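You operate a simulated robot arm through the tools that you are given. There is no shell and no other tool. Be economical: measure what you need, move in short steps, check, and stop when the job is done.

You run a simulated two-armed robot. Do the job below in one go: nothing can be reset, and whatever is moved stays where it is left.

JOB
Add the orange-handled frame's sheet and the grey felt to the cream stack.
Fine: frame down, slide its purple knob across and back, frame up to its catch, then the felt lengthwise on the new sheet; the other felts stay. Where these are worked on the way, their far stop is far enough and under half their travel is too little: orange-handled frame.

It is judged by the outcome, as a careful person would: the job done as asked, and still so three seconds after it is handed in. It fails if anything else is knocked over, pushed out of place, dropped, spilled or broken. Flat cloth is picked up by pressing the open fingertips on it (5 to 10 N) and closing them slowly along it; thin cloth reads only 2 to 8 mm in the jaws.

ROBOT AND FRAMES
Two 7-joint arms with fingered hands on one trunk, on a base that drives. Base frame: it is fixed to the floor where the robot stands at the start and does not move with it; the origin is under the middle of the robot, x ahead of it, y to its left, z up; the surface under the hand at the start is at about z = 0.78. Lengths are in m, angles in degrees, forces in N, time in s.
The left shoulder is at the start at [0.03, 0.119, 1.194], the right one opposite. With the tool pointing down near the work surface each hand reaches from about 0.1 to 0.7 m from the robot's upright axis, wherever it stands, measured 20 degrees to its own side. Places, roughly: cream stack [0.4, 0, 0.8]; green felt [1.75, 0, 0.25]; orange-handled frame [0.6, 0, 1]; purple knob of the orange-handled frame [0.6, -0.1, 1]. Payload 3.8 kg a hand.
The tool frame of a hand sits at the grasp point between the pads (the TCP): z along the fingers, y along the line on which they close. The tips reach 0.025 m beyond it. The gripper opens to 0.088 m. The gripper's body begins 0.029 m behind the TCP. The gripper is a hand of 4 fingers: y runs from the thumb to the fingers, the wrist lies at [-0.013, -0.106, -0.174] in the tool frame, and closing takes about 1.5 s.
Orientation is that of the tool frame in the base frame, as [roll, pitch, yaw] about the fixed x, y, z axes, in that order (R = Rz(yaw) Ry(pitch) Rx(roll)). With the fingers straight down and the wrist toward the robot, the tool's x, y and z point along [0, 1, 0], [1, 0, 0] and [0, 0, -1] of the base frame.

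CONTROLS
- The arms move only by the tool send_rows. It takes "left_motion", "right_motion" or both (then of equal length, played together; a hand with none holds still); each is a list of rows, each a list of 6 numbers: the shift along the base's x, y, z in m, then the turn, a rotation vector about the base's x, y, z in degrees. In form: [[dx, dy, dz, rx, ry, rz], ...]. A call has 1 to 12 rows; each row is the pose to reach, as a shift and turn from the pose commanded when the call began. "left_grip" and "right_grip" are, for a hand that has rows, the closure, from 0 (fully open) to 1 (shut), set as the call begins (left out, the last holds). A row lasts 0.2 s, in which the tool goes at most 0.05 m and 8.6 degrees; a call with a longer step from one row to the next is refused whole, and so is a gripper value outside its range. Where a pose cannot be reached the arm comes as near as it can. A force on the tool above 70 N (or 10 N above the force at the start of the call, whichever is more), or a blocked arm, ends the call early, and 0.2 s more pass. Each finger travels about 0.153 m/s and halts on what it meets, pressing with about 29 N; the grip force reading is that of the motor and also rises with nothing between the fingers. The clock runs only during rows and for 0.2 s after the last one: add rows that repeat a pose to give the fingers time. It gives the time, the measured TCP pose, the force on the tool (base axes), the opening and the grip force at its end, in the units of the frame above (readings bear some noise), with the torque about the TCP (base axes, N m) and any sound that the robot's microphone picked up, and new pictures: "show" is both (left out), scene, wrist or none (wrist: the cameras of the hands that moved).
- Cameras (640 x 400 px; columns grow to the right, rows downward): "scene" is now at [0.0513, 0.0048, 1.7319]; the picture's right is [0.05, -1.00, 0.00], its down [-0.82, -0.04, -0.57] and it looks along [0.57, 0.03, -0.82] (base axes); focal length 260 px, centre (320, 200). "left" rides on the left gripper at [-0.064, -0.083, -0.098] in its tool frame; the picture's right is [-0.62, -0.37, 0.69], its down [0.71, -0.63, 0.30] and it looks along [0.32, 0.68, 0.65] (tool axes); focal length 265 px, centre (320, 200). "right" rides on the right gripper at [0.064, -0.083, -0.098] in its tool frame; the picture's right is [-0.62, 0.37, -0.69], its down [-0.71, -0.63, 0.30] and it looks along [-0.32, 0.68, 0.65] (tool axes); focal length 265 px, centre (320, 200). There is no depth. A picture from a camera that has moved, and an enlarged one, comes with that camera's place and axes in the base frame and with its lens.
- raise_lower(by): slides the trunk up (or, below 0, down) by that many m; the arms and the scene camera ride with it, the base frame stays. It gives what a move gives, with no picture.
- base_move(legs): drives the robot by 1 to 6 legs, each [ahead, left, turn to the left] in m, m and degrees, along the robot's own axes; the way and the turn of a leg run together, so that a leg with both is an arc; at most 1.5 m and 180 degrees a leg. The arms and the cameras ride along, it lands a little off, and it stops where it bumps. It gives what a move gives, and a new picture of the scene camera.
- finger_targets(index, middle, ring, thumb_bend, thumb_turn, hand): sets how far each is bent, from 0 (flat) to 1 (curled in); at 0.3 the hand is open as for a grip, at 0.7 the pads meet at the TCP. One left out holds its place. A second passes; each finger stops where it meets its share of the squeeze, and holds until it gets a number again. A gripper value or a shape takes the hand back. It gives what a move gives, with no picture; readings hold the bend of each and the force on the fingers (four entries, about 0 where the hand has none), thumb and palm. thumb_turn goes from beside the hand (0) to across from the fingers (1), as for a grip.
- preshape(shape, hand): the hand has 4 fingers and takes this shape, open, in about a second: jaw (thumb against the fingers, like two jaws); tri (thumb and two fingers); tip (a fingertip pinch); poke (one finger out to press); point (the index stretched); flat (the hand flat); cup (the hand cupped); fist (a fist). The gripper value then closes the fingers along that shape, each until it touches; the sizes above hold for jaw. It gives what a move gives, with no picture.
- head_to(pan, tilt): turns the head with the scene camera to pan (to the left, within 120 degrees either way) and tilt (down, from -29 to 69), counted from straight ahead of the robot. It gives what a move gives, and a new picture of the scene camera.
- close_up(camera, box): a new picture of the part [left, top, right, bottom] of that camera's present view, enlarged. It takes no simulated time.
- hand_in(): hands the job in; it is judged then, once.

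Go step by step. Nothing tells you exact positions but the pictures and the camera data: compare them with the known pose of the tool, close in by small moves and look again before you grip or let go. The budget is 120 turns and 260 pictures, counting those below and the enlarged ones. Unless the task says otherwise, let go and move clear before handing in, and close with one line.

The tools are called after "Call:" by a JSON object that holds its "op" and its "data". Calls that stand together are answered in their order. send_rows: Moves the arms, as the interface text tells. Its arguments: {"type":"object","properties":{"left_motion":{"type":"array"},"left_grip":{"type":"number"},"right_motion":{"type":"array"},"right_grip":{"type":"number"},"show":{"type":"string","enum":["both","scene","wrist","none"]}},"required":[]} The other tools are called the same way: raise_lower (by) slides the trunk up or down; preshape (shape, hand) gives the hand a shape; finger_targets (index, middle, ring, thumb_bend, thumb_turn, hand) moves the fingers one by one; base_move (legs) drives the base; head_to (pan, tilt) turns the head that bears the scene camera; close_up (camera, box) takes an enlarged picture of a part of a camera's view; hand_in () hands the job in.

At the start:

```text
t: 0.0
left_tcp_pos: [0.54, 0.2482, 1.3677]
left_tool_rot: [-179.9, 0.0, 90.0]
left_wrist_force: [0.5, -0.3, 0.0]
left_wrist_torque: [0.03, 0.01, -0.04]
left_grip_width: 0.0873
left_grasp_force: 0.0
left_shape: jaw
left_bend: [0.3, 0.3, 0.3, 0.3, 0.98]
left_finger forces: [0.0, 0.0, 0.0, 0.0, 0.1, 0.0]
right_tcp_pos: [0.4509, -0.1431, 1.4466]
right_tool_rot: [180.0, -0.1, 89.9]
right_wrist_force: [0.1, 0.0, -0.3]
right_wrist_torque: [-0.02, 0.01, -0.04]
right_grip_width: 0.0877
right_grasp_force: 0.0
right_shape: jaw
right_bend: [0.3, 0.3, 0.3, 0.3, 0.98]
right_finger forces: [0.0, 0.0, 0.0, 0.0, 0.0, 0.1]
trunk travel left (down, up): [-0.35, 0.24]
robot x, y, heading: [-0.0012, -0.0011, -0.1]
head pan, tilt: [2.6, 55.2]
```

scene: 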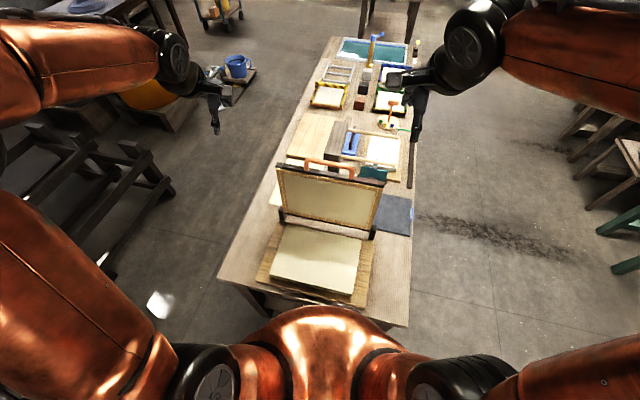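
right: 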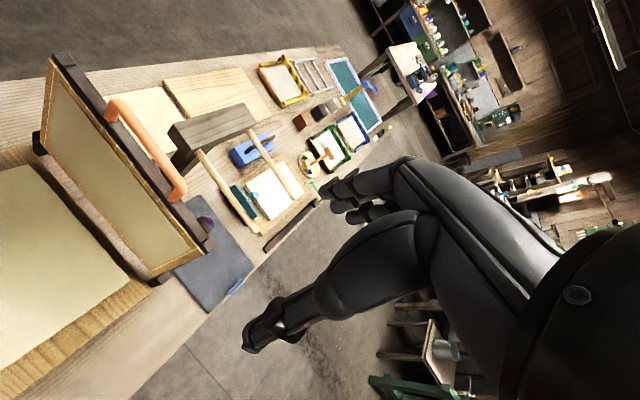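
left: 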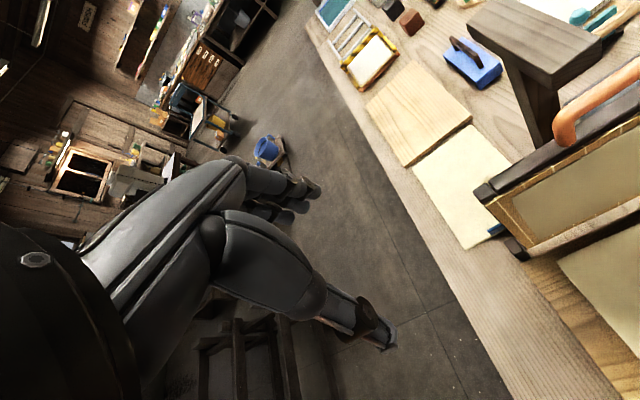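

I see the upright frame with its orange handle behind the cream stack, and a blue-grey felt lying to the right behind it. I'll look closer before moving.

Call:
{"op": "close_up", "data": {"camera": "scene", "box": [210, 140, 430, 320]}}

Call:
{"op": "close_up", "data": {"camera": "right", "box": [0, 30, 330, 330]}}

Call:
{"op": "close_up", "data": {"camera": "left", "box": [400, 60, 640, 300]}}

Call:
{"op": "close_up", "data": {"camera": "scene", "box": [280, 30, 440, 170]}}

```text
2.22 times, centred on (320, 230) of scene
camera zoom: at [0.0513, 0.0048, 1.7319], right [0.05, -1.0, 0.0], down [-0.82, -0.04, -0.57], along [0.57, 0.03, -0.82], focal length 578 px, centre (320, 133)
```

zoom: 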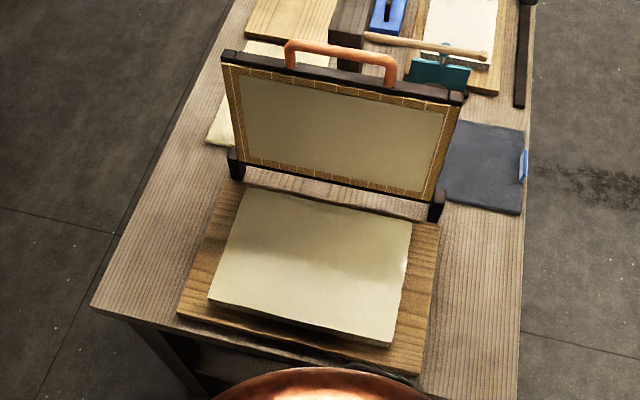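

```text
1.33 times, centred on (165, 180) of right
camera zoom: at [0.3685, -0.0791, 1.5455], right [0.37, -0.62, 0.69], down [-0.63, -0.71, -0.3], along [0.68, -0.32, -0.65], focal length 354 px, centre (527, 227)
```

zoom: 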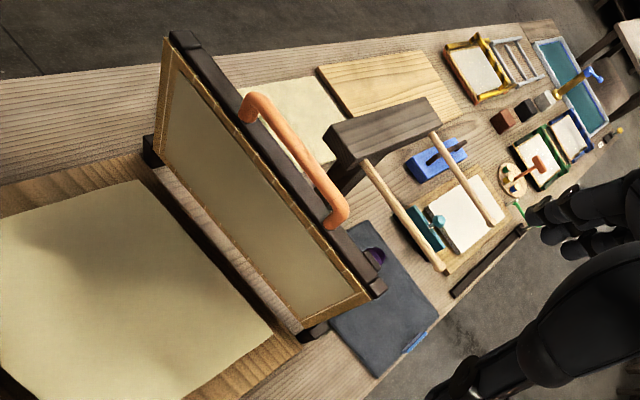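

```text
1.67 times, centred on (520, 180) of left
camera zoom: at [0.4567, 0.1848, 1.4665], right [-0.37, -0.62, -0.69], down [-0.63, 0.71, -0.3], along [0.68, 0.32, -0.65], focal length 442 px, centre (-13, 233)
```

zoom: 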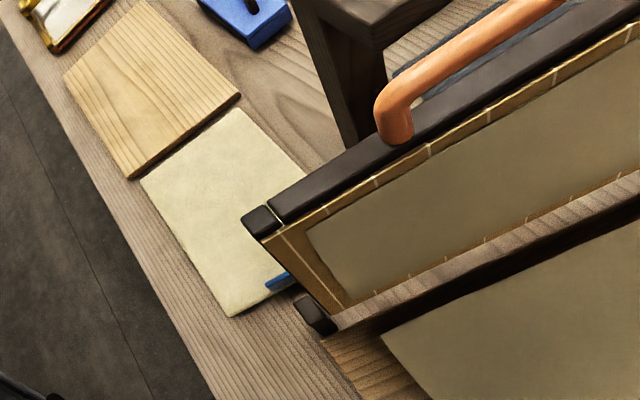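

```text
2.86 times, centred on (360, 100) of scene
camera zoom: at [0.0513, 0.0048, 1.7319], right [0.05, -1.0, 0.0], down [-0.82, -0.04, -0.57], along [0.57, 0.03, -0.82], focal length 744 px, centre (206, 486)
```

zoom: 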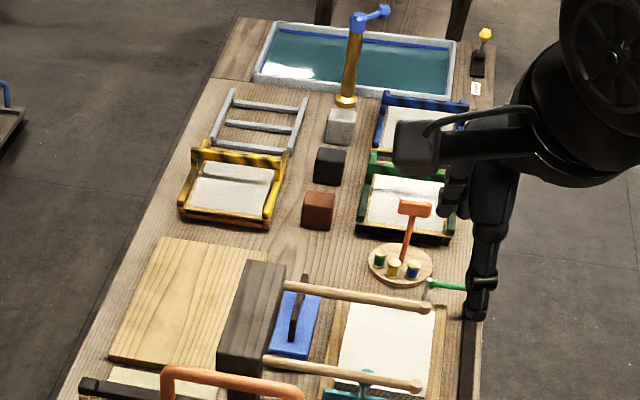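

The frame stands at about x=0.58, yawed about -10°, with the handle near [0.595, 0.005, 1.13]. The grey felt lies behind it to the right with the same yaw. I'll bring the left hand above the handle and move the right hand aside.

Call:
{"op": "send_rows", "data": {"left_motion": [[0, -0.04, 0, 0, 0, -3], [0.01, -0.08, 0, 0, 0, -6], [0.02, -0.12, 0, 0, 0, -9], [0.03, -0.16, 0, 0, 0, -10], [0.04, -0.2, 0, 0, 0, -10], [0.05, -0.24, -0.02, 0, 0, -10], [0.05, -0.24, -0.06, 0, 0, -10], [0.05, -0.24, -0.1, 0, 0, -10], [0.05, -0.24, -0.1, 0, 0, -10]], "right_motion": [[-0.01, -0.04, 0, 0, 0, 0], [-0.02, -0.08, 0, 0, 0, 0], [-0.03, -0.12, 0, 0, 0, 0], [-0.04, -0.16, 0, 0, 0, 0], [-0.05, -0.2, 0, 0, 0, 0], [-0.05, -0.2, 0, 0, 0, 0], [-0.05, -0.2, 0, 0, 0, 0], [-0.05, -0.2, 0, 0, 0, 0], [-0.05, -0.2, 0, 0, 0, 0]]}}

```text
t: 2.0
left_tcp_pos: [0.5904, 0.0085, 1.2675]
left_tool_rot: [179.9, 0.0, 80.0]
left_wrist_force: [0.5, -0.9, -0.4]
left_wrist_torque: [0.03, 0.02, 0.02]
left_grip_width: 0.0878
left_grasp_force: 0.1
left_shape: jaw
left_bend: [0.3, 0.3, 0.3, 0.3, 0.98]
left_finger forces: [0.0, 0.0, 0.0, 0.0, 0.1, 0.0]
right_tcp_pos: [0.4011, -0.3422, 1.4472]
right_tool_rot: [180.0, 0.0, 90.0]
right_wrist_force: [-0.3, -0.6, 0.1]
right_wrist_torque: [0.01, 0.01, 0.01]
right_grip_width: 0.0879
right_grasp_force: 0.2
right_shape: jaw
right_bend: [0.3, 0.3, 0.3, 0.3, 0.98]
right_finger forces: [0.0, 0.0, 0.0, 0.0, 0.0, 0.0]
trunk travel left (down, up): [-0.35, 0.24]
robot x, y, heading: [0.002, -0.002, -0.2]
head pan, tilt: [2.6, 55.2]
camera scene: at [0.0509, 0.0048, 1.7319], right [0.05, -1.0, 0.0], down [-0.82, -0.04, -0.57], along [0.57, 0.03, -0.82], focal length 260 px, centre (320, 200)
camera right: at [0.3188, -0.2787, 1.5461], right [0.37, -0.62, 0.69], down [-0.63, -0.71, -0.3], along [0.68, -0.32, -0.65], focal length 265 px, centre (320, 200)
camera left: at [0.4974, -0.0407, 1.3659], right [-0.47, -0.55, -0.69], down [-0.5, 0.81, -0.3], along [0.73, 0.2, -0.65], focal length 265 px, centre (320, 200)
```

scene: 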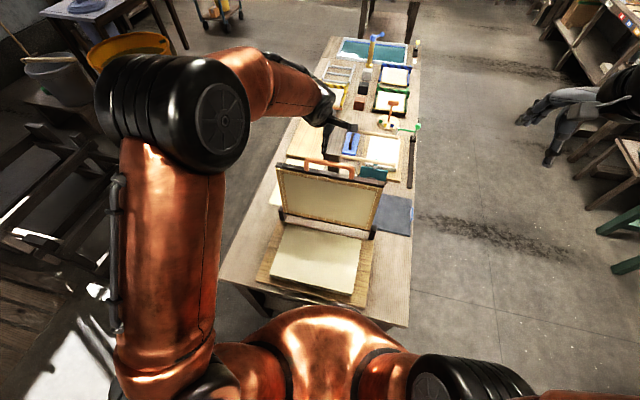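
right: 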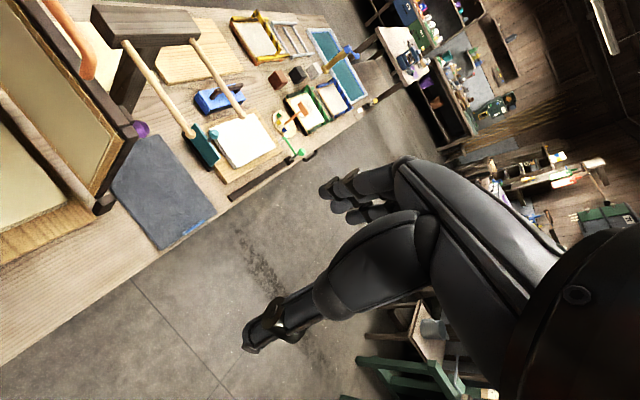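
left: 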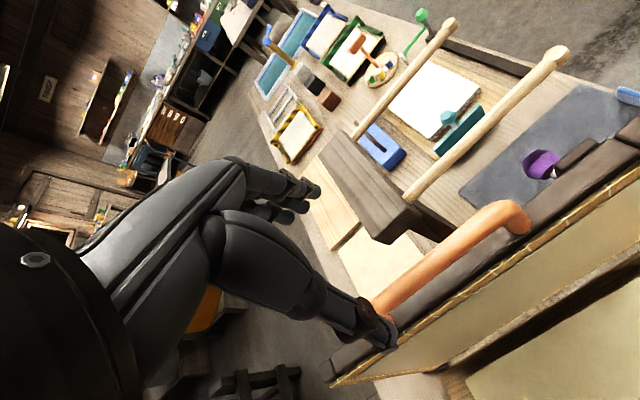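

I need a more exact position for the handle, so I'll enlarge the views.

Call:
{"op": "close_up", "data": {"camera": "left", "box": [320, 160, 640, 400]}}

Call:
{"op": "close_up", "data": {"camera": "scene", "box": [260, 120, 400, 240]}}

Call:
{"op": "close_up", "data": {"camera": "right", "box": [0, 0, 240, 250]}}

```text
1.67 times, centred on (480, 280) of left
camera zoom: at [0.4974, -0.0407, 1.3659], right [-0.47, -0.55, -0.69], down [-0.5, 0.81, -0.3], along [0.73, 0.2, -0.65], focal length 442 px, centre (53, 67)
```

zoom: 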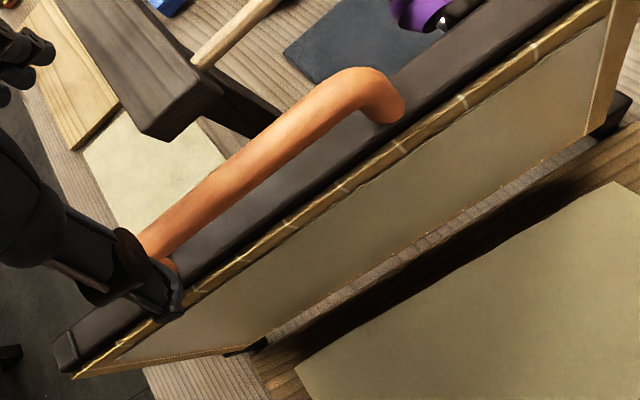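

```text
3.33 times, centred on (330, 180) of scene
camera zoom: at [0.0509, 0.0048, 1.7319], right [0.05, -1.0, 0.0], down [-0.82, -0.04, -0.57], along [0.57, 0.03, -0.82], focal length 867 px, centre (287, 267)
```

zoom: 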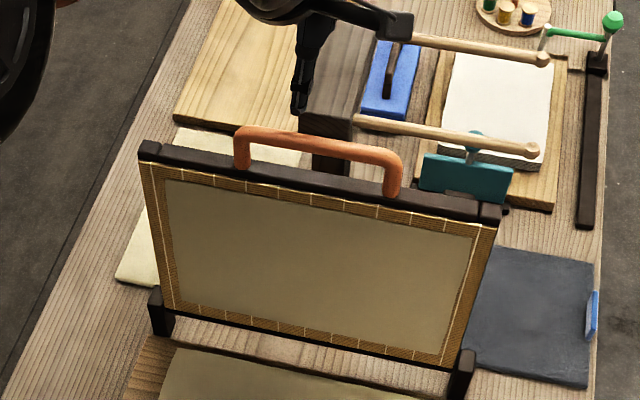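

```text
1.60 times, centred on (120, 125) of right
camera zoom: at [0.3188, -0.2787, 1.5461], right [0.37, -0.62, 0.69], down [-0.63, -0.71, -0.3], along [0.68, -0.32, -0.65], focal length 425 px, centre (640, 320)
```

zoom: 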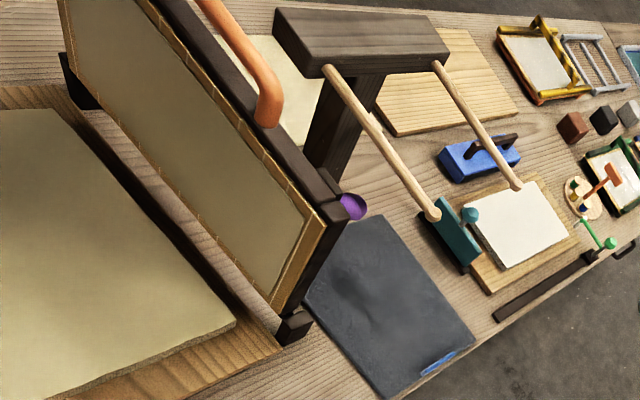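

The three views agree on a handle centre at about [0.582, 0.005, 1.155], yaw -11°. I'll lower the open left hand around it.

Call:
{"op": "send_rows", "data": {"left_motion": [[-0.008, -0.003, -0.03, 0, 0, -1.5], [-0.008, -0.003, -0.06, 0, 0, -1.5], [-0.008, -0.003, -0.085, 0, 0, -1.5], [-0.008, -0.003, -0.105, 0, 0, -1.5], [-0.008, -0.003, -0.11, 0, 0, -1.5]]}}

```text
t: 3.2
left_tcp_pos: [0.581, 0.0058, 1.1576]
left_tool_rot: [180.0, 0.0, 78.4]
left_wrist_force: [0.1, -0.4, -0.8]
left_wrist_torque: [0.01, 0.0, -0.03]
left_grip_width: 0.0877
left_grasp_force: 0.0
left_shape: jaw
left_bend: [0.3, 0.3, 0.3, 0.3, 0.98]
left_finger forces: [0.0, 0.1, 0.1, 0.0, 0.0, 0.1]
right_tcp_pos: [0.4005, -0.3417, 1.447]
right_tool_rot: [179.9, 0.0, 90.0]
right_wrist_force: [-0.2, 0.3, 0.1]
right_wrist_torque: [-0.01, 0.0, -0.01]
right_grip_width: 0.0875
right_grasp_force: 0.1
right_shape: jaw
right_bend: [0.3, 0.3, 0.3, 0.3, 0.98]
right_finger forces: [0.1, 0.0, 0.0, 0.0, 0.1, 0.0]
trunk travel left (down, up): [-0.35, 0.24]
robot x, y, heading: [-0.0003, -0.0037, 0.0]
head pan, tilt: [2.6, 55.2]
camera scene: at [0.0512, 0.0048, 1.7319], right [0.05, -1.0, 0.0], down [-0.82, -0.04, -0.57], along [0.57, 0.03, -0.82], focal length 260 px, centre (320, 200)
camera left: at [0.4878, -0.0409, 1.2568], right [-0.48, -0.53, -0.69], down [-0.47, 0.83, -0.3], along [0.73, 0.18, -0.65], focal length 265 px, centre (320, 200)
```

scene: 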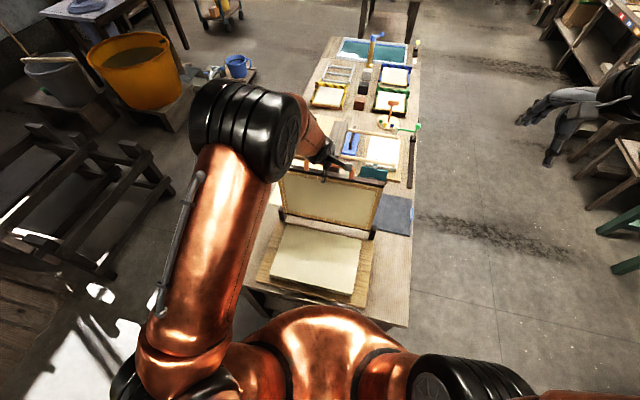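
left: 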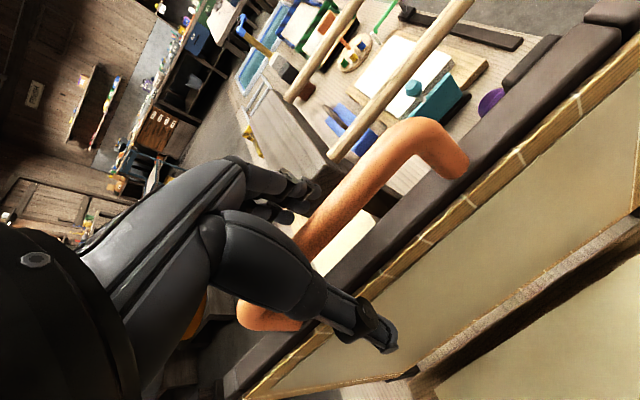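

The handle lies between the thumb and fingers. I'll close on it.

Call:
{"op": "send_rows", "data": {"left_motion": [[0, 0, 0, 0, 0, 0], [0, 0, 0, 0, 0, 0], [0, 0, 0, 0, 0, 0], [0, 0, 0, 0, 0, 0], [0, 0, 0, 0, 0, 0], [0, 0, 0, 0, 0, 0], [0, 0, 0, 0, 0, 0]], "left_grip": 1, "show": "wrist"}}

```text
t: 4.8
left_tcp_pos: [0.5811, 0.0056, 1.1571]
left_tool_rot: [-179.9, 0.0, 78.5]
left_wrist_force: [-9.4, 0.5, -9.0]
left_wrist_torque: [0.0, -0.08, -0.02]
left_grip_width: 0.0
left_grasp_force: 29.2
left_shape: jaw
left_bend: [0.7, 0.7, 0.7, 0.75, 1.0]
left_finger forces: [2.1, 0.0, 0.2, 0.0, 12.4, 0.0]
right_tcp_pos: [0.4011, -0.3417, 1.4463]
right_tool_rot: [-180.0, 0.1, 90.0]
right_wrist_force: [0.7, -0.7, -0.7]
right_wrist_torque: [0.04, 0.03, -0.03]
right_grip_width: 0.0878
right_grasp_force: 0.1
right_shape: jaw
right_bend: [0.3, 0.3, 0.3, 0.3, 0.98]
right_finger forces: [0.0, 0.0, 0.0, 0.1, 0.0, 0.1]
trunk travel left (down, up): [-0.35, 0.24]
robot x, y, heading: [-0.0024, -0.0001, -0.2]
head pan, tilt: [2.6, 55.2]
camera left: at [0.4868, -0.0409, 1.2565], right [-0.49, -0.53, -0.69], down [-0.48, 0.83, -0.3], along [0.73, 0.18, -0.65], focal length 265 px, centre (320, 200)
```

left: 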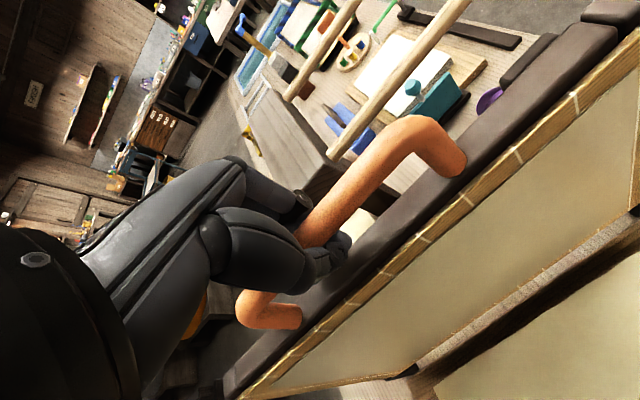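

Call:
{"op": "close_up", "data": {"camera": "left", "box": [200, 120, 440, 340]}}

Call:
{"op": "close_up", "data": {"camera": "scene", "box": [270, 120, 400, 220]}}

```text
1.82 times, centred on (320, 230) of left
camera zoom: at [0.4868, -0.0409, 1.2565], right [-0.49, -0.53, -0.69], down [-0.48, 0.83, -0.3], along [0.73, 0.18, -0.65], focal length 483 px, centre (320, 146)
```

zoom: 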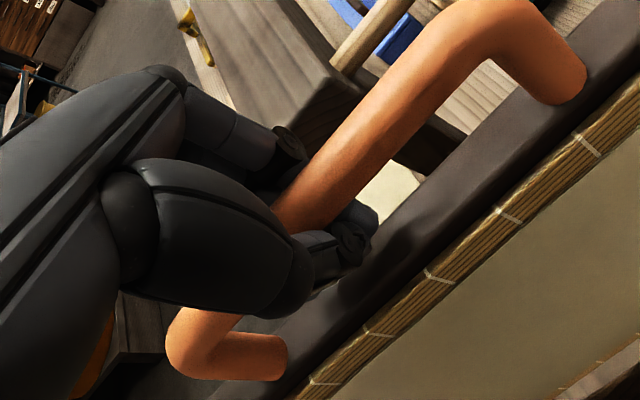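

```text
4.00 times, centred on (335, 170) of scene
camera zoom: at [0.0504, 0.0046, 1.7318], right [0.05, -1.0, 0.0], down [-0.82, -0.04, -0.57], along [0.57, 0.03, -0.82], focal length 1041 px, centre (260, 320)
```

zoom: 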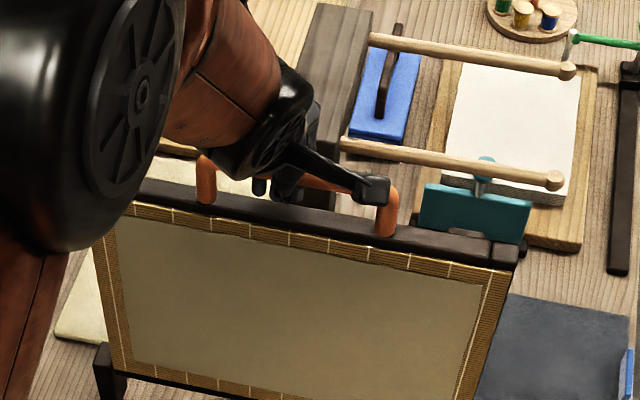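

The hand cages the handle and the handle can turn in it. I'll pull the frame slowly toward the stack along its arc (R about 0.30) and watch the forces.

Call:
{"op": "send_rows", "data": {"left_motion": [[-0.01, 0.002, 0, 0, 0, 0], [-0.021, 0.004, -0.001, 0, 0, 0], [-0.031, 0.006, -0.002, 0, 0, 0], [-0.041, 0.008, -0.003, 0, 0, 0], [-0.051, 0.01, -0.005, 0, 0, 0], [-0.061, 0.012, -0.007, 0, 0, 0]]}}

```text
t: 6.2
left_tcp_pos: [0.5205, 0.0174, 1.1504]
left_tool_rot: [180.0, -0.1, 78.5]
left_wrist_force: [-0.4, -0.8, 0.2]
left_wrist_torque: [0.02, 0.01, -0.01]
left_grip_width: 0.0
left_grasp_force: 29.0
left_shape: jaw
left_bend: [0.7, 0.7, 0.7, 0.76, 1.0]
left_finger forces: [1.0, 0.1, 1.6, 0.0, 2.6, 0.0]
right_tcp_pos: [0.4005, -0.3426, 1.4467]
right_tool_rot: [-179.9, 0.0, 90.0]
right_wrist_force: [0.2, 0.3, 0.9]
right_wrist_torque: [0.01, 0.05, -0.02]
right_grip_width: 0.0873
right_grasp_force: 0.1
right_shape: jaw
right_bend: [0.3, 0.3, 0.3, 0.3, 0.98]
right_finger forces: [0.0, 0.1, 0.0, 0.1, 0.0, 0.0]
trunk travel left (down, up): [-0.35, 0.24]
robot x, y, heading: [0.0031, -0.0002, -0.0]
head pan, tilt: [2.6, 55.2]
camera scene: at [0.0509, 0.0044, 1.7319], right [0.05, -1.0, 0.0], down [-0.82, -0.04, -0.57], along [0.57, 0.03, -0.82], focal length 260 px, centre (320, 200)
camera left: at [0.4259, -0.0288, 1.2494], right [-0.48, -0.53, -0.69], down [-0.47, 0.83, -0.3], along [0.73, 0.18, -0.65], focal length 265 px, centre (320, 200)
```

scene: 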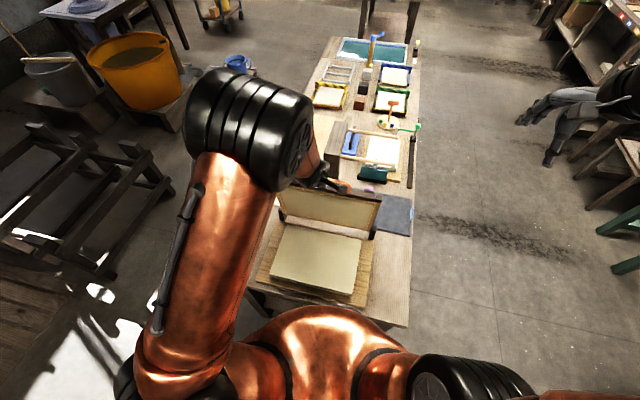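
left: 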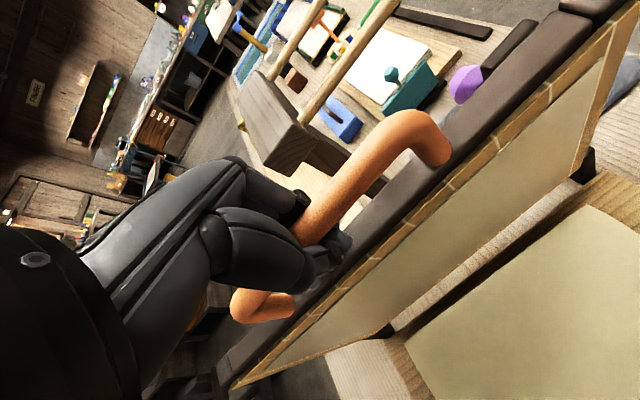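

It moves freely with almost no force. I'll continue along the arc.

Call:
{"op": "send_rows", "data": {"left_motion": [[-0.015, 0.003, -0.004, 0, 0, 0], [-0.03, 0.006, -0.008, 0, 0, 0], [-0.045, 0.009, -0.013, 0, 0, 0], [-0.059, 0.012, -0.019, 0, 0, 0], [-0.073, 0.015, -0.026, 0, 0, 0], [-0.086, 0.018, -0.033, 0, 0, 0], [-0.099, 0.02, -0.041, 0, 0, 0], [-0.112, 0.023, -0.05, 0, 0, 0]]}}

```text
t: 8.0
left_tcp_pos: [0.4084, 0.0401, 1.1014]
left_tool_rot: [180.0, 0.0, 78.5]
left_wrist_force: [-1.3, 0.5, 0.3]
left_wrist_torque: [-0.01, -0.01, -0.04]
left_grip_width: 0.0001
left_grasp_force: 29.2
left_shape: jaw
left_bend: [0.7, 0.7, 0.7, 0.75, 1.0]
left_finger forces: [0.0, 0.0, 0.1, 0.1, 1.9, 0.0]
right_tcp_pos: [0.3999, -0.3424, 1.4474]
right_tool_rot: [180.0, 0.0, 89.9]
right_wrist_force: [-0.8, -0.4, -0.5]
right_wrist_torque: [0.0, 0.02, 0.0]
right_grip_width: 0.0874
right_grasp_force: 0.0
right_shape: jaw
right_bend: [0.3, 0.3, 0.3, 0.3, 0.98]
right_finger forces: [0.0, 0.0, 0.0, 0.1, 0.0, 0.1]
trunk travel left (down, up): [-0.35, 0.24]
robot x, y, heading: [0.001, -0.0002, 0.0]
head pan, tilt: [2.6, 55.2]
camera scene: at [0.0507, 0.0047, 1.7319], right [0.05, -1.0, 0.0], down [-0.82, -0.04, -0.57], along [0.57, 0.03, -0.82], focal length 260 px, centre (320, 200)
camera left: at [0.3139, -0.0053, 1.1993], right [-0.48, -0.53, -0.69], down [-0.48, 0.83, -0.3], along [0.73, 0.18, -0.65], focal length 265 px, centre (320, 200)
```

scene: 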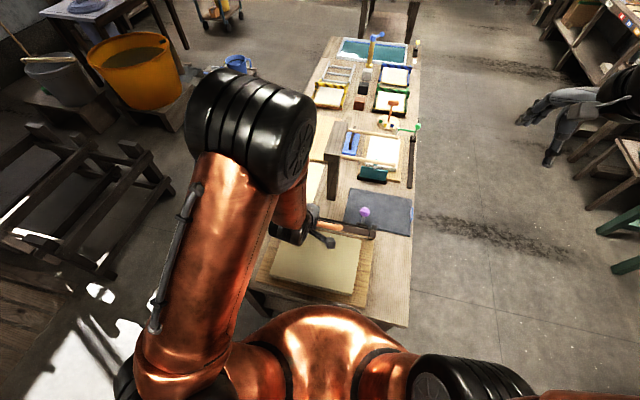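
left: 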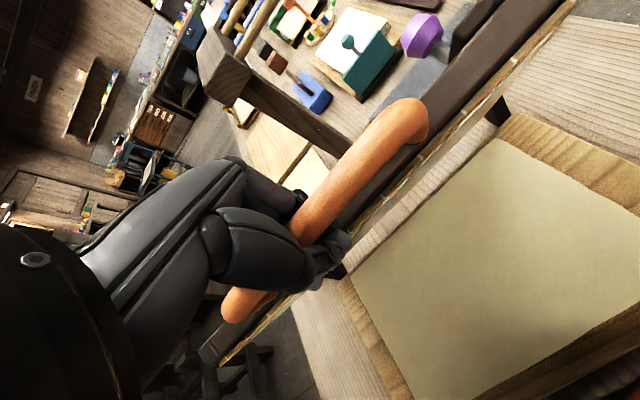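

Call:
{"op": "send_rows", "data": {"left_motion": [[-0.012, 0.002, -0.01, 0, 0, 0], [-0.024, 0.005, -0.02, 0, 0, 0], [-0.035, 0.007, -0.031, 0, 0, 0], [-0.046, 0.009, -0.042, 0, 0, 0], [-0.055, 0.011, -0.054, 0, 0, 0], [-0.065, 0.013, -0.066, 0, 0, 0], [-0.073, 0.015, -0.079, 0, 0, 0], [-0.082, 0.017, -0.093, 0, 0, 0], [-0.089, 0.018, -0.107, 0, 0, 0], [-0.096, 0.02, -0.121, 0, 0, 0]]}}

```text
t: 10.2
left_tcp_pos: [0.309, 0.0615, 0.981]
left_tool_rot: [-179.9, 0.0, 78.5]
left_wrist_force: [-19.2, 3.6, 8.8]
left_wrist_torque: [-0.01, -0.67, 0.12]
left_grip_width: 0.0
left_grasp_force: 29.2
left_shape: jaw
left_bend: [0.7, 0.7, 0.7, 0.76, 1.0]
left_finger forces: [0.1, 14.9, 0.0, 0.1, 10.3, 0.0]
right_tcp_pos: [0.3971, -0.3435, 1.4476]
right_tool_rot: [179.8, 0.0, 90.0]
right_wrist_force: [0.7, 0.4, 0.1]
right_wrist_torque: [0.03, -0.01, 0.01]
right_grip_width: 0.0876
right_grasp_force: 0.0
right_shape: jaw
right_bend: [0.3, 0.3, 0.3, 0.3, 0.98]
right_finger forces: [0.0, 0.1, 0.0, 0.0, 0.0, 0.0]
trunk travel left (down, up): [-0.35, 0.24]
robot x, y, heading: [0.0001, 0.0024, 0.2]
head pan, tilt: [2.6, 55.2]
camera scene: at [0.0466, 0.0051, 1.7321], right [0.05, -1.0, 0.0], down [-0.82, -0.04, -0.57], along [0.57, 0.03, -0.82], focal length 260 px, centre (320, 200)
camera left: at [0.2144, 0.015, 1.0787], right [-0.49, -0.53, -0.69], down [-0.48, 0.83, -0.3], along [0.73, 0.18, -0.65], focal length 265 px, centre (320, 200)
```

scene: 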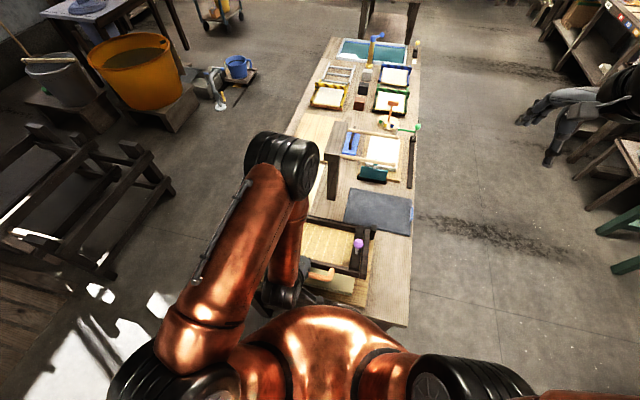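
left: 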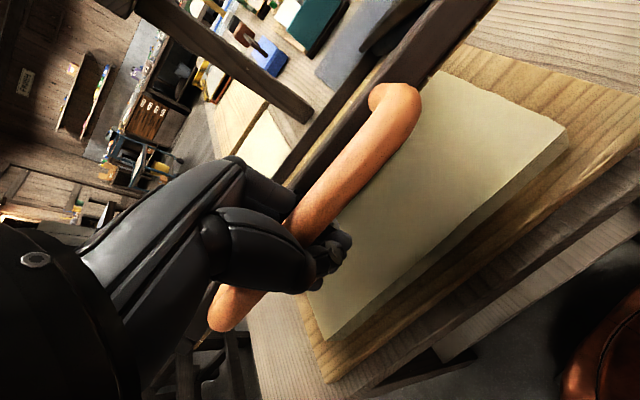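

The frame is about 60° down. The force points radially outward, so the true radius is larger, about 0.33. I'll correct outward and keep lowering.

Call:
{"op": "send_rows", "data": {"left_motion": [[-0.011, 0.002, 0.006, 0, 0, 0], [-0.018, 0.004, -0.01, 0, 0, 0], [-0.025, 0.005, -0.025, 0, 0, 0], [-0.031, 0.006, -0.041, 0, 0, 0], [-0.037, 0.007, -0.057, 0, 0, 0]]}}

```text
t: 11.2
left_tcp_pos: [0.2891, 0.0686, 0.942]
left_tool_rot: [178.8, 0.2, 79.7]
left_wrist_force: [2.5, -1.8, -6.6]
left_wrist_torque: [0.52, 0.32, 0.82]
left_grip_width: 0.0001
left_grasp_force: 29.0
left_shape: jaw
left_bend: [0.7, 0.7, 0.7, 0.76, 1.0]
left_finger forces: [0.1, 0.1, 0.0, 0.1, 8.4, 0.0]
right_tcp_pos: [0.3991, -0.3426, 1.4474]
right_tool_rot: [179.9, -0.1, 90.1]
right_wrist_force: [-0.4, 0.0, -0.1]
right_wrist_torque: [0.03, -0.02, -0.01]
right_grip_width: 0.0878
right_grasp_force: 0.1
right_shape: jaw
right_bend: [0.3, 0.3, 0.3, 0.3, 0.98]
right_finger forces: [0.1, 0.0, 0.1, 0.0, 0.0, 0.1]
trunk travel left (down, up): [-0.35, 0.24]
robot x, y, heading: [-0.0015, 0.0006, -0.2]
head pan, tilt: [2.6, 55.2]
stopped in row 5 (left hand): the force on the tool passed its limit at 83 N (the readings are from after the stop); the commanded pose is now the measured one
camera scene: at [0.0492, 0.0047, 1.7319], right [0.05, -1.0, 0.0], down [-0.82, -0.04, -0.57], along [0.57, 0.03, -0.82], focal length 260 px, centre (320, 200)
camera left: at [0.1939, 0.0201, 1.0398], right [-0.46, -0.55, -0.7], down [-0.49, 0.81, -0.32], along [0.74, 0.19, -0.64], focal length 265 px, centre (320, 200)
```

scene: 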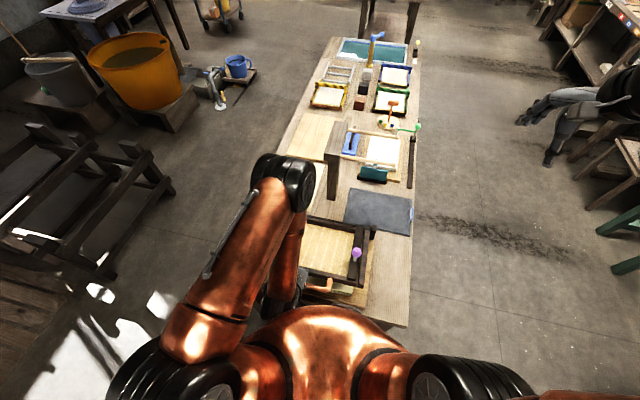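
left: 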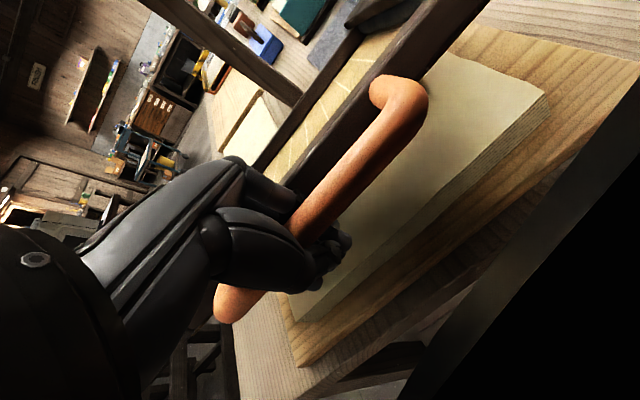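

The left arm seems to have met the robot's own trunk, so I'm standing too close. I'll raise the frame back, set it on its catch, drive back a little and repeat.

Call:
{"op": "send_rows", "data": {"left_motion": [[0.001, 0, 0.017, 0, 0, -1], [0.009, -0.002, 0.032, 0, 0, -1], [0.016, -0.003, 0.047, 0, 0, -1], [0.025, -0.005, 0.062, 0, 0, -1], [0.034, -0.007, 0.076, 0, 0, -1], [0.045, -0.009, 0.089, 0, 0, -1], [0.055, -0.011, 0.102, 0, 0, -1], [0.067, -0.014, 0.115, 0, 0, -1], [0.079, -0.016, 0.126, 0, 0, -1], [0.092, -0.019, 0.137, 0, 0, -1], [0.105, -0.021, 0.148, 0, 0, -1], [0.119, -0.024, 0.157, 0, 0, -1]]}}

```text
t: 13.8
left_tcp_pos: [0.4094, 0.0429, 1.0998]
left_tool_rot: [178.8, 0.2, 78.6]
left_wrist_force: [-2.1, 1.2, 0.1]
left_wrist_torque: [-0.04, -0.05, -0.02]
left_grip_width: 0.0003
left_grasp_force: 29.4
left_shape: jaw
left_bend: [0.7, 0.7, 0.7, 0.76, 1.0]
left_finger forces: [0.0, 0.1, 0.0, 0.0, 2.1, 0.0]
right_tcp_pos: [0.4004, -0.3417, 1.4452]
right_tool_rot: [-179.9, 0.0, 90.0]
right_wrist_force: [-0.3, 0.2, 0.1]
right_wrist_torque: [0.02, 0.0, -0.03]
right_grip_width: 0.0875
right_grasp_force: 0.1
right_shape: jaw
right_bend: [0.3, 0.3, 0.3, 0.3, 0.98]
right_finger forces: [0.0, 0.0, 0.0, 0.1, 0.0, 0.0]
trunk travel left (down, up): [-0.35, 0.24]
robot x, y, heading: [-0.0028, 0.0052, 0.1]
head pan, tilt: [2.6, 55.2]
camera scene: at [0.0507, 0.0048, 1.7319], right [0.05, -1.0, 0.0], down [-0.82, -0.04, -0.57], along [0.57, 0.03, -0.82], focal length 260 px, centre (320, 200)
camera left: at [0.3126, -0.0029, 1.1969], right [-0.47, -0.54, -0.7], down [-0.47, 0.82, -0.32], along [0.75, 0.18, -0.64], focal length 265 px, centre (320, 200)
```

scene: 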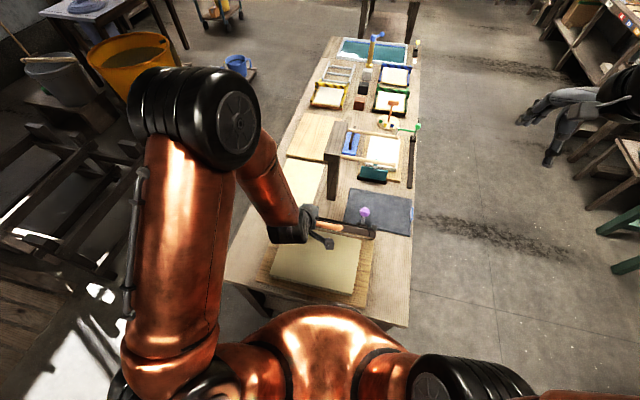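
left: 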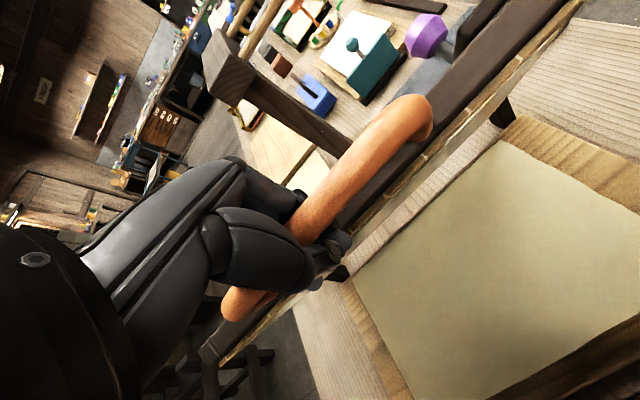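

Call:
{"op": "send_rows", "data": {"left_motion": [[0.013, -0.003, 0.009, 0, 0, 0], [0.026, -0.005, 0.017, 0, 0, 0], [0.039, -0.008, 0.024, 0, 0, 0], [0.053, -0.011, 0.031, 0, 0, 0], [0.067, -0.014, 0.037, 0, 0, 0], [0.082, -0.017, 0.043, 0, 0, 0], [0.097, -0.02, 0.047, 0, 0, 0], [0.112, -0.023, 0.051, 0, 0, 0], [0.127, -0.027, 0.054, 0, 0, 0], [0.142, -0.03, 0.056, 0, 0, 0], [0.157, -0.034, 0.058, 0, 0, 0], [0.172, -0.037, 0.058, 0, 0, 0]]}}

```text
t: 16.4
left_tcp_pos: [0.5787, 0.0076, 1.157]
left_tool_rot: [179.0, 0.3, 78.7]
left_wrist_force: [-1.7, 2.5, -14.4]
left_wrist_torque: [-0.1, 0.05, -0.03]
left_grip_width: 0.0
left_grasp_force: 29.1
left_shape: jaw
left_bend: [0.7, 0.7, 0.7, 0.76, 1.0]
left_finger forces: [2.9, 0.1, 4.3, 0.0, 9.9, 0.1]
right_tcp_pos: [0.4005, -0.3411, 1.4468]
right_tool_rot: [179.9, 0.0, 90.0]
right_wrist_force: [0.2, -0.5, 0.4]
right_wrist_torque: [-0.01, 0.0, 0.01]
right_grip_width: 0.0874
right_grasp_force: 0.2
right_shape: jaw
right_bend: [0.3, 0.3, 0.3, 0.3, 0.98]
right_finger forces: [0.0, 0.0, 0.0, 0.0, 0.0, 0.0]
trunk travel left (down, up): [-0.35, 0.24]
robot x, y, heading: [-0.0004, 0.0, -0.1]
head pan, tilt: [2.6, 55.2]
camera scene: at [0.0508, 0.0056, 1.7318], right [0.05, -1.0, 0.0], down [-0.82, -0.04, -0.57], along [0.57, 0.03, -0.82], focal length 260 px, centre (320, 200)
camera left: at [0.4846, -0.038, 1.2537], right [-0.47, -0.54, -0.7], down [-0.47, 0.82, -0.32], along [0.74, 0.18, -0.64], focal length 265 px, centre (320, 200)
```

scene: 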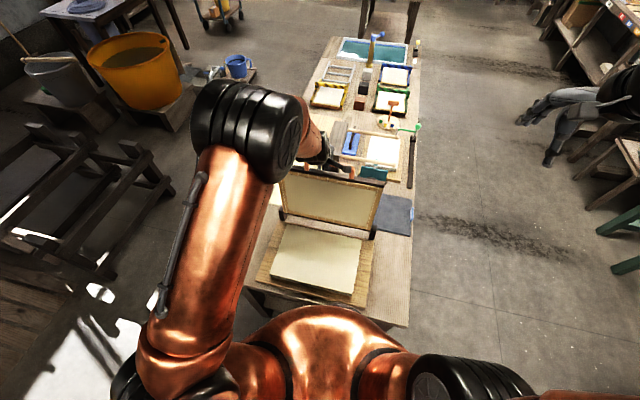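
left: 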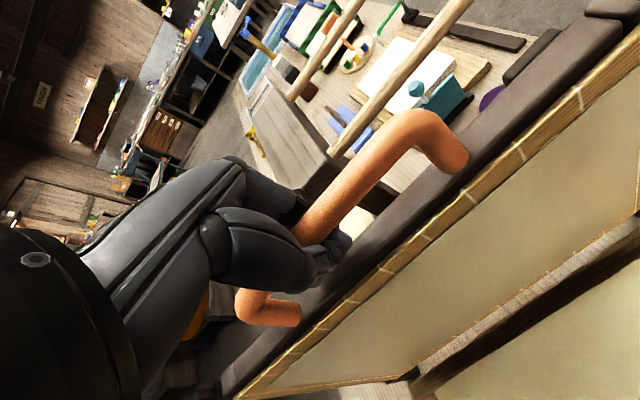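

The frame is near upright. I'll press it a little further to its catch.

Call:
{"op": "send_rows", "data": {"left_motion": [[0.005, -0.001, -0.003, 0, 0, 0], [0.01, -0.002, -0.004, 0, 0, 0], [0.01, -0.002, -0.004, 0, 0, 0]], "show": "none"}}

Call:
{"op": "close_up", "data": {"camera": "scene", "box": [260, 120, 400, 240]}}

```text
t: 17.2
left_tcp_pos: [0.586, 0.0061, 1.1544]
left_tool_rot: [178.8, 0.3, 78.6]
left_wrist_force: [-28.5, 8.5, 0.7]
left_wrist_torque: [-0.04, -0.16, -0.06]
left_grip_width: 0.0022
left_grasp_force: 28.5
left_shape: jaw
left_bend: [0.7, 0.7, 0.7, 0.76, 1.0]
left_finger forces: [0.1, 0.1, 0.0, 0.0, 26.2, 0.0]
right_tcp_pos: [0.3956, -0.3408, 1.4478]
right_tool_rot: [179.8, 0.1, 90.0]
right_wrist_force: [0.0, 0.1, -0.5]
right_wrist_torque: [0.04, -0.04, 0.0]
right_grip_width: 0.0877
right_grasp_force: 0.1
right_shape: jaw
right_bend: [0.3, 0.3, 0.3, 0.3, 0.98]
right_finger forces: [0.1, 0.1, 0.0, 0.0, 0.0, 0.0]
trunk travel left (down, up): [-0.35, 0.24]
robot x, y, heading: [0.003, 0.0023, 0.1]
head pan, tilt: [2.6, 55.2]
```

```text
3.33 times, centred on (330, 180) of scene
camera zoom: at [0.0442, 0.0066, 1.7321], right [0.05, -1.0, 0.0], down [-0.82, -0.04, -0.57], along [0.57, 0.03, -0.82], focal length 867 px, centre (287, 267)
```

zoom: 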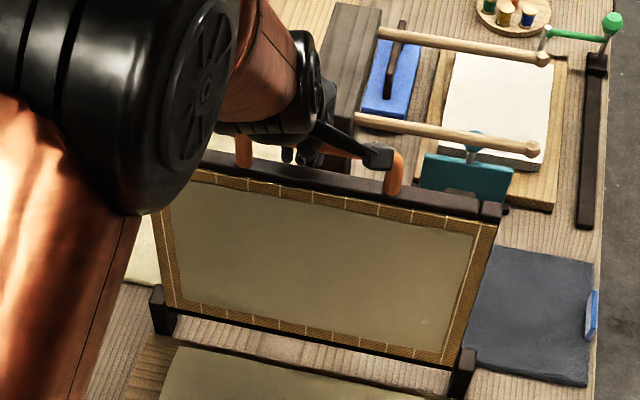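

The frame is against its stop, at the same place as at the start. I'll relax, open the hand and lift clear.

Call:
{"op": "send_rows", "data": {"left_motion": [[-0.005, 0.001, 0, 0, 0, 0], [-0.005, 0.001, 0, 0, 0, 0], [-0.005, 0.001, 0, 0, 0, 0], [-0.005, 0.001, 0, 0, 0, 0], [-0.005, 0.001, 0, 0, 0, 0], [-0.005, 0.001, 0, 0, 0, 0], [-0.005, 0.001, 0, 0, 0, 0], [-0.005, 0.001, 0.03, 0, 0, 0], [-0.005, 0.001, 0.07, 0, 0, 0], [-0.005, 0.001, 0.11, 0, 0, 0]], "left_grip": 0, "show": "scene"}}

```text
t: 19.4
left_tcp_pos: [0.5862, 0.0059, 1.2644]
left_tool_rot: [178.9, 0.2, 78.6]
left_wrist_force: [0.3, 0.6, 0.0]
left_wrist_torque: [0.0, -0.01, -0.02]
left_grip_width: 0.0875
left_grasp_force: 0.2
left_shape: jaw
left_bend: [0.3, 0.3, 0.3, 0.3, 0.98]
left_finger forces: [0.0, 0.1, 0.0, 0.0, 0.0, 0.1]
right_tcp_pos: [0.4007, -0.3425, 1.4464]
right_tool_rot: [-179.9, 0.0, 89.9]
right_wrist_force: [-0.5, 0.7, 1.2]
right_wrist_torque: [0.0, -0.01, -0.02]
right_grip_width: 0.0876
right_grasp_force: 0.0
right_shape: jaw
right_bend: [0.3, 0.3, 0.3, 0.3, 0.98]
right_finger forces: [0.1, 0.0, 0.0, 0.0, 0.1, 0.1]
trunk travel left (down, up): [-0.35, 0.24]
robot x, y, heading: [0.0015, 0.0004, -0.1]
head pan, tilt: [2.6, 55.2]
camera scene: at [0.0503, 0.0048, 1.7319], right [0.05, -1.0, 0.0], down [-0.82, -0.04, -0.57], along [0.57, 0.03, -0.82], focal length 260 px, centre (320, 200)
```

scene: 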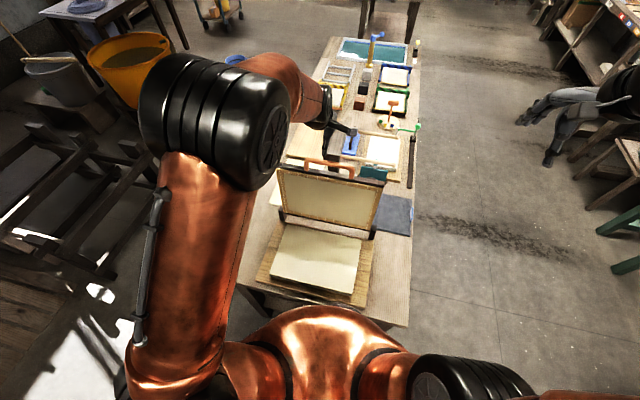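

Call:
{"op": "base_move", "data": {"legs": [[-0.15, 0, 0]]}}

```text
t: 20.8
left_tcp_pos: [0.4358, 0.0067, 1.2634]
left_tool_rot: [178.9, 0.3, 78.6]
left_wrist_force: [0.7, 0.3, 0.5]
left_wrist_torque: [0.01, -0.02, 0.02]
left_grip_width: 0.0876
left_grasp_force: 0.0
left_shape: jaw
left_bend: [0.3, 0.3, 0.3, 0.3, 0.98]
left_finger forces: [0.0, 0.0, 0.0, 0.0, 0.0, 0.0]
right_tcp_pos: [0.251, -0.3419, 1.4469]
right_tool_rot: [180.0, 0.0, 90.0]
right_wrist_force: [0.6, -0.1, 0.1]
right_wrist_torque: [0.0, 0.01, -0.01]
right_grip_width: 0.0875
right_grasp_force: 0.1
right_shape: jaw
right_bend: [0.3, 0.3, 0.3, 0.3, 0.98]
right_finger forces: [0.1, 0.1, 0.1, 0.0, 0.1, 0.0]
trunk travel left (down, up): [-0.35, 0.24]
robot x, y, heading: [-0.1496, -0.0016, 0.1]
head pan, tilt: [2.6, 55.2]
camera scene: at [-0.0988, 0.0046, 1.7318], right [0.05, -1.0, 0.0], down [-0.82, -0.04, -0.57], along [0.57, 0.03, -0.82], focal length 260 px, centre (320, 200)
```

scene: 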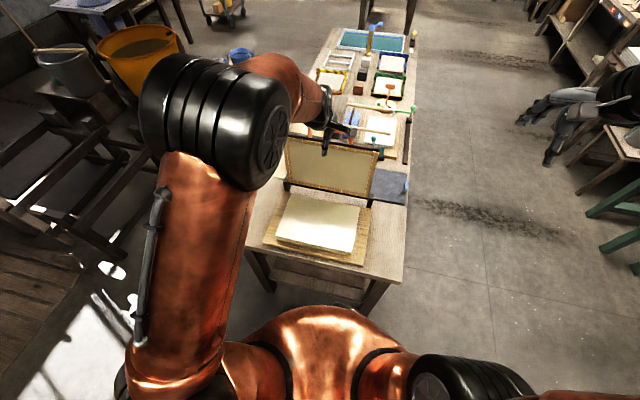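

Backed off 0.15 m. Now I'll go over the handle again and cage it.

Call:
{"op": "send_rows", "data": {"left_motion": [[0.04, 0, 0, 0, 0, 0], [0.08, 0, 0, 0, 0, 0], [0.12, 0, 0, 0, 0, 0], [0.145, 0, 0, 0, 0, 0], [0.145, 0, -0.03, 0, 0, 0], [0.145, 0, -0.06, 0, 0, 0], [0.145, 0, -0.09, 0, 0, 0], [0.145, 0, -0.108, 0, 0, 0], [0.145, 0, -0.108, 0, 0, 0]]}}

```text
t: 22.8
left_tcp_pos: [0.5809, 0.0052, 1.1551]
left_tool_rot: [178.9, 0.1, 78.7]
left_wrist_force: [0.7, -0.5, -0.1]
left_wrist_torque: [0.01, -0.02, 0.01]
left_grip_width: 0.0876
left_grasp_force: 0.1
left_shape: jaw
left_bend: [0.3, 0.3, 0.3, 0.3, 0.98]
left_finger forces: [0.0, 0.0, 0.0, 0.1, 0.1, 0.1]
right_tcp_pos: [0.2505, -0.3421, 1.446]
right_tool_rot: [-180.0, 0.0, 90.0]
right_wrist_force: [-0.2, 0.2, -0.4]
right_wrist_torque: [0.04, 0.0, 0.0]
right_grip_width: 0.0875
right_grasp_force: 0.1
right_shape: jaw
right_bend: [0.3, 0.3, 0.3, 0.3, 0.98]
right_finger forces: [0.0, 0.0, 0.1, 0.1, 0.0, 0.1]
trunk travel left (down, up): [-0.35, 0.24]
robot x, y, heading: [-0.1507, 0.0005, -0.0]
head pan, tilt: [2.6, 55.2]
camera scene: at [-0.0991, 0.0046, 1.7319], right [0.05, -1.0, 0.0], down [-0.82, -0.04, -0.57], along [0.57, 0.03, -0.82], focal length 260 px, centre (320, 200)
camera left: at [0.4853, -0.0404, 1.2523], right [-0.47, -0.54, -0.7], down [-0.47, 0.82, -0.32], along [0.75, 0.18, -0.64], focal length 265 px, centre (320, 200)
```

scene: 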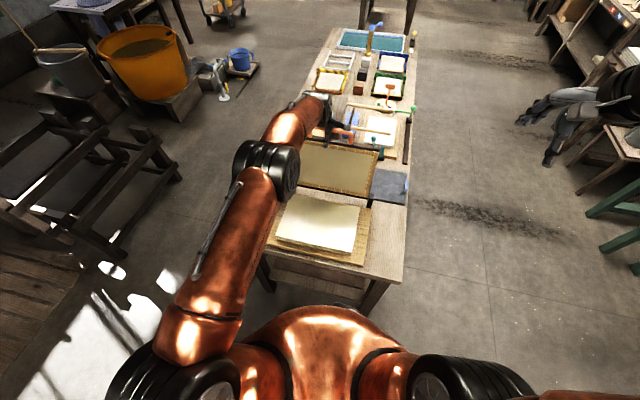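
left: 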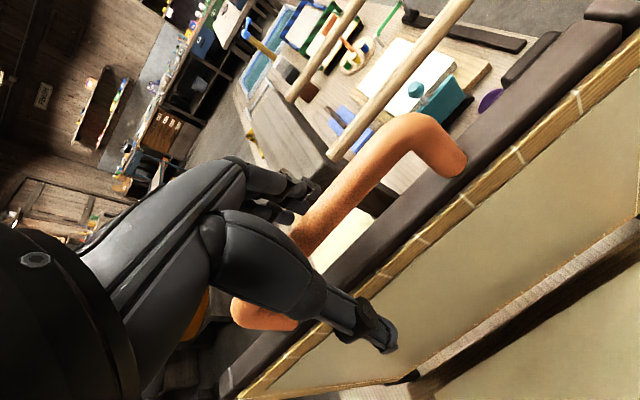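

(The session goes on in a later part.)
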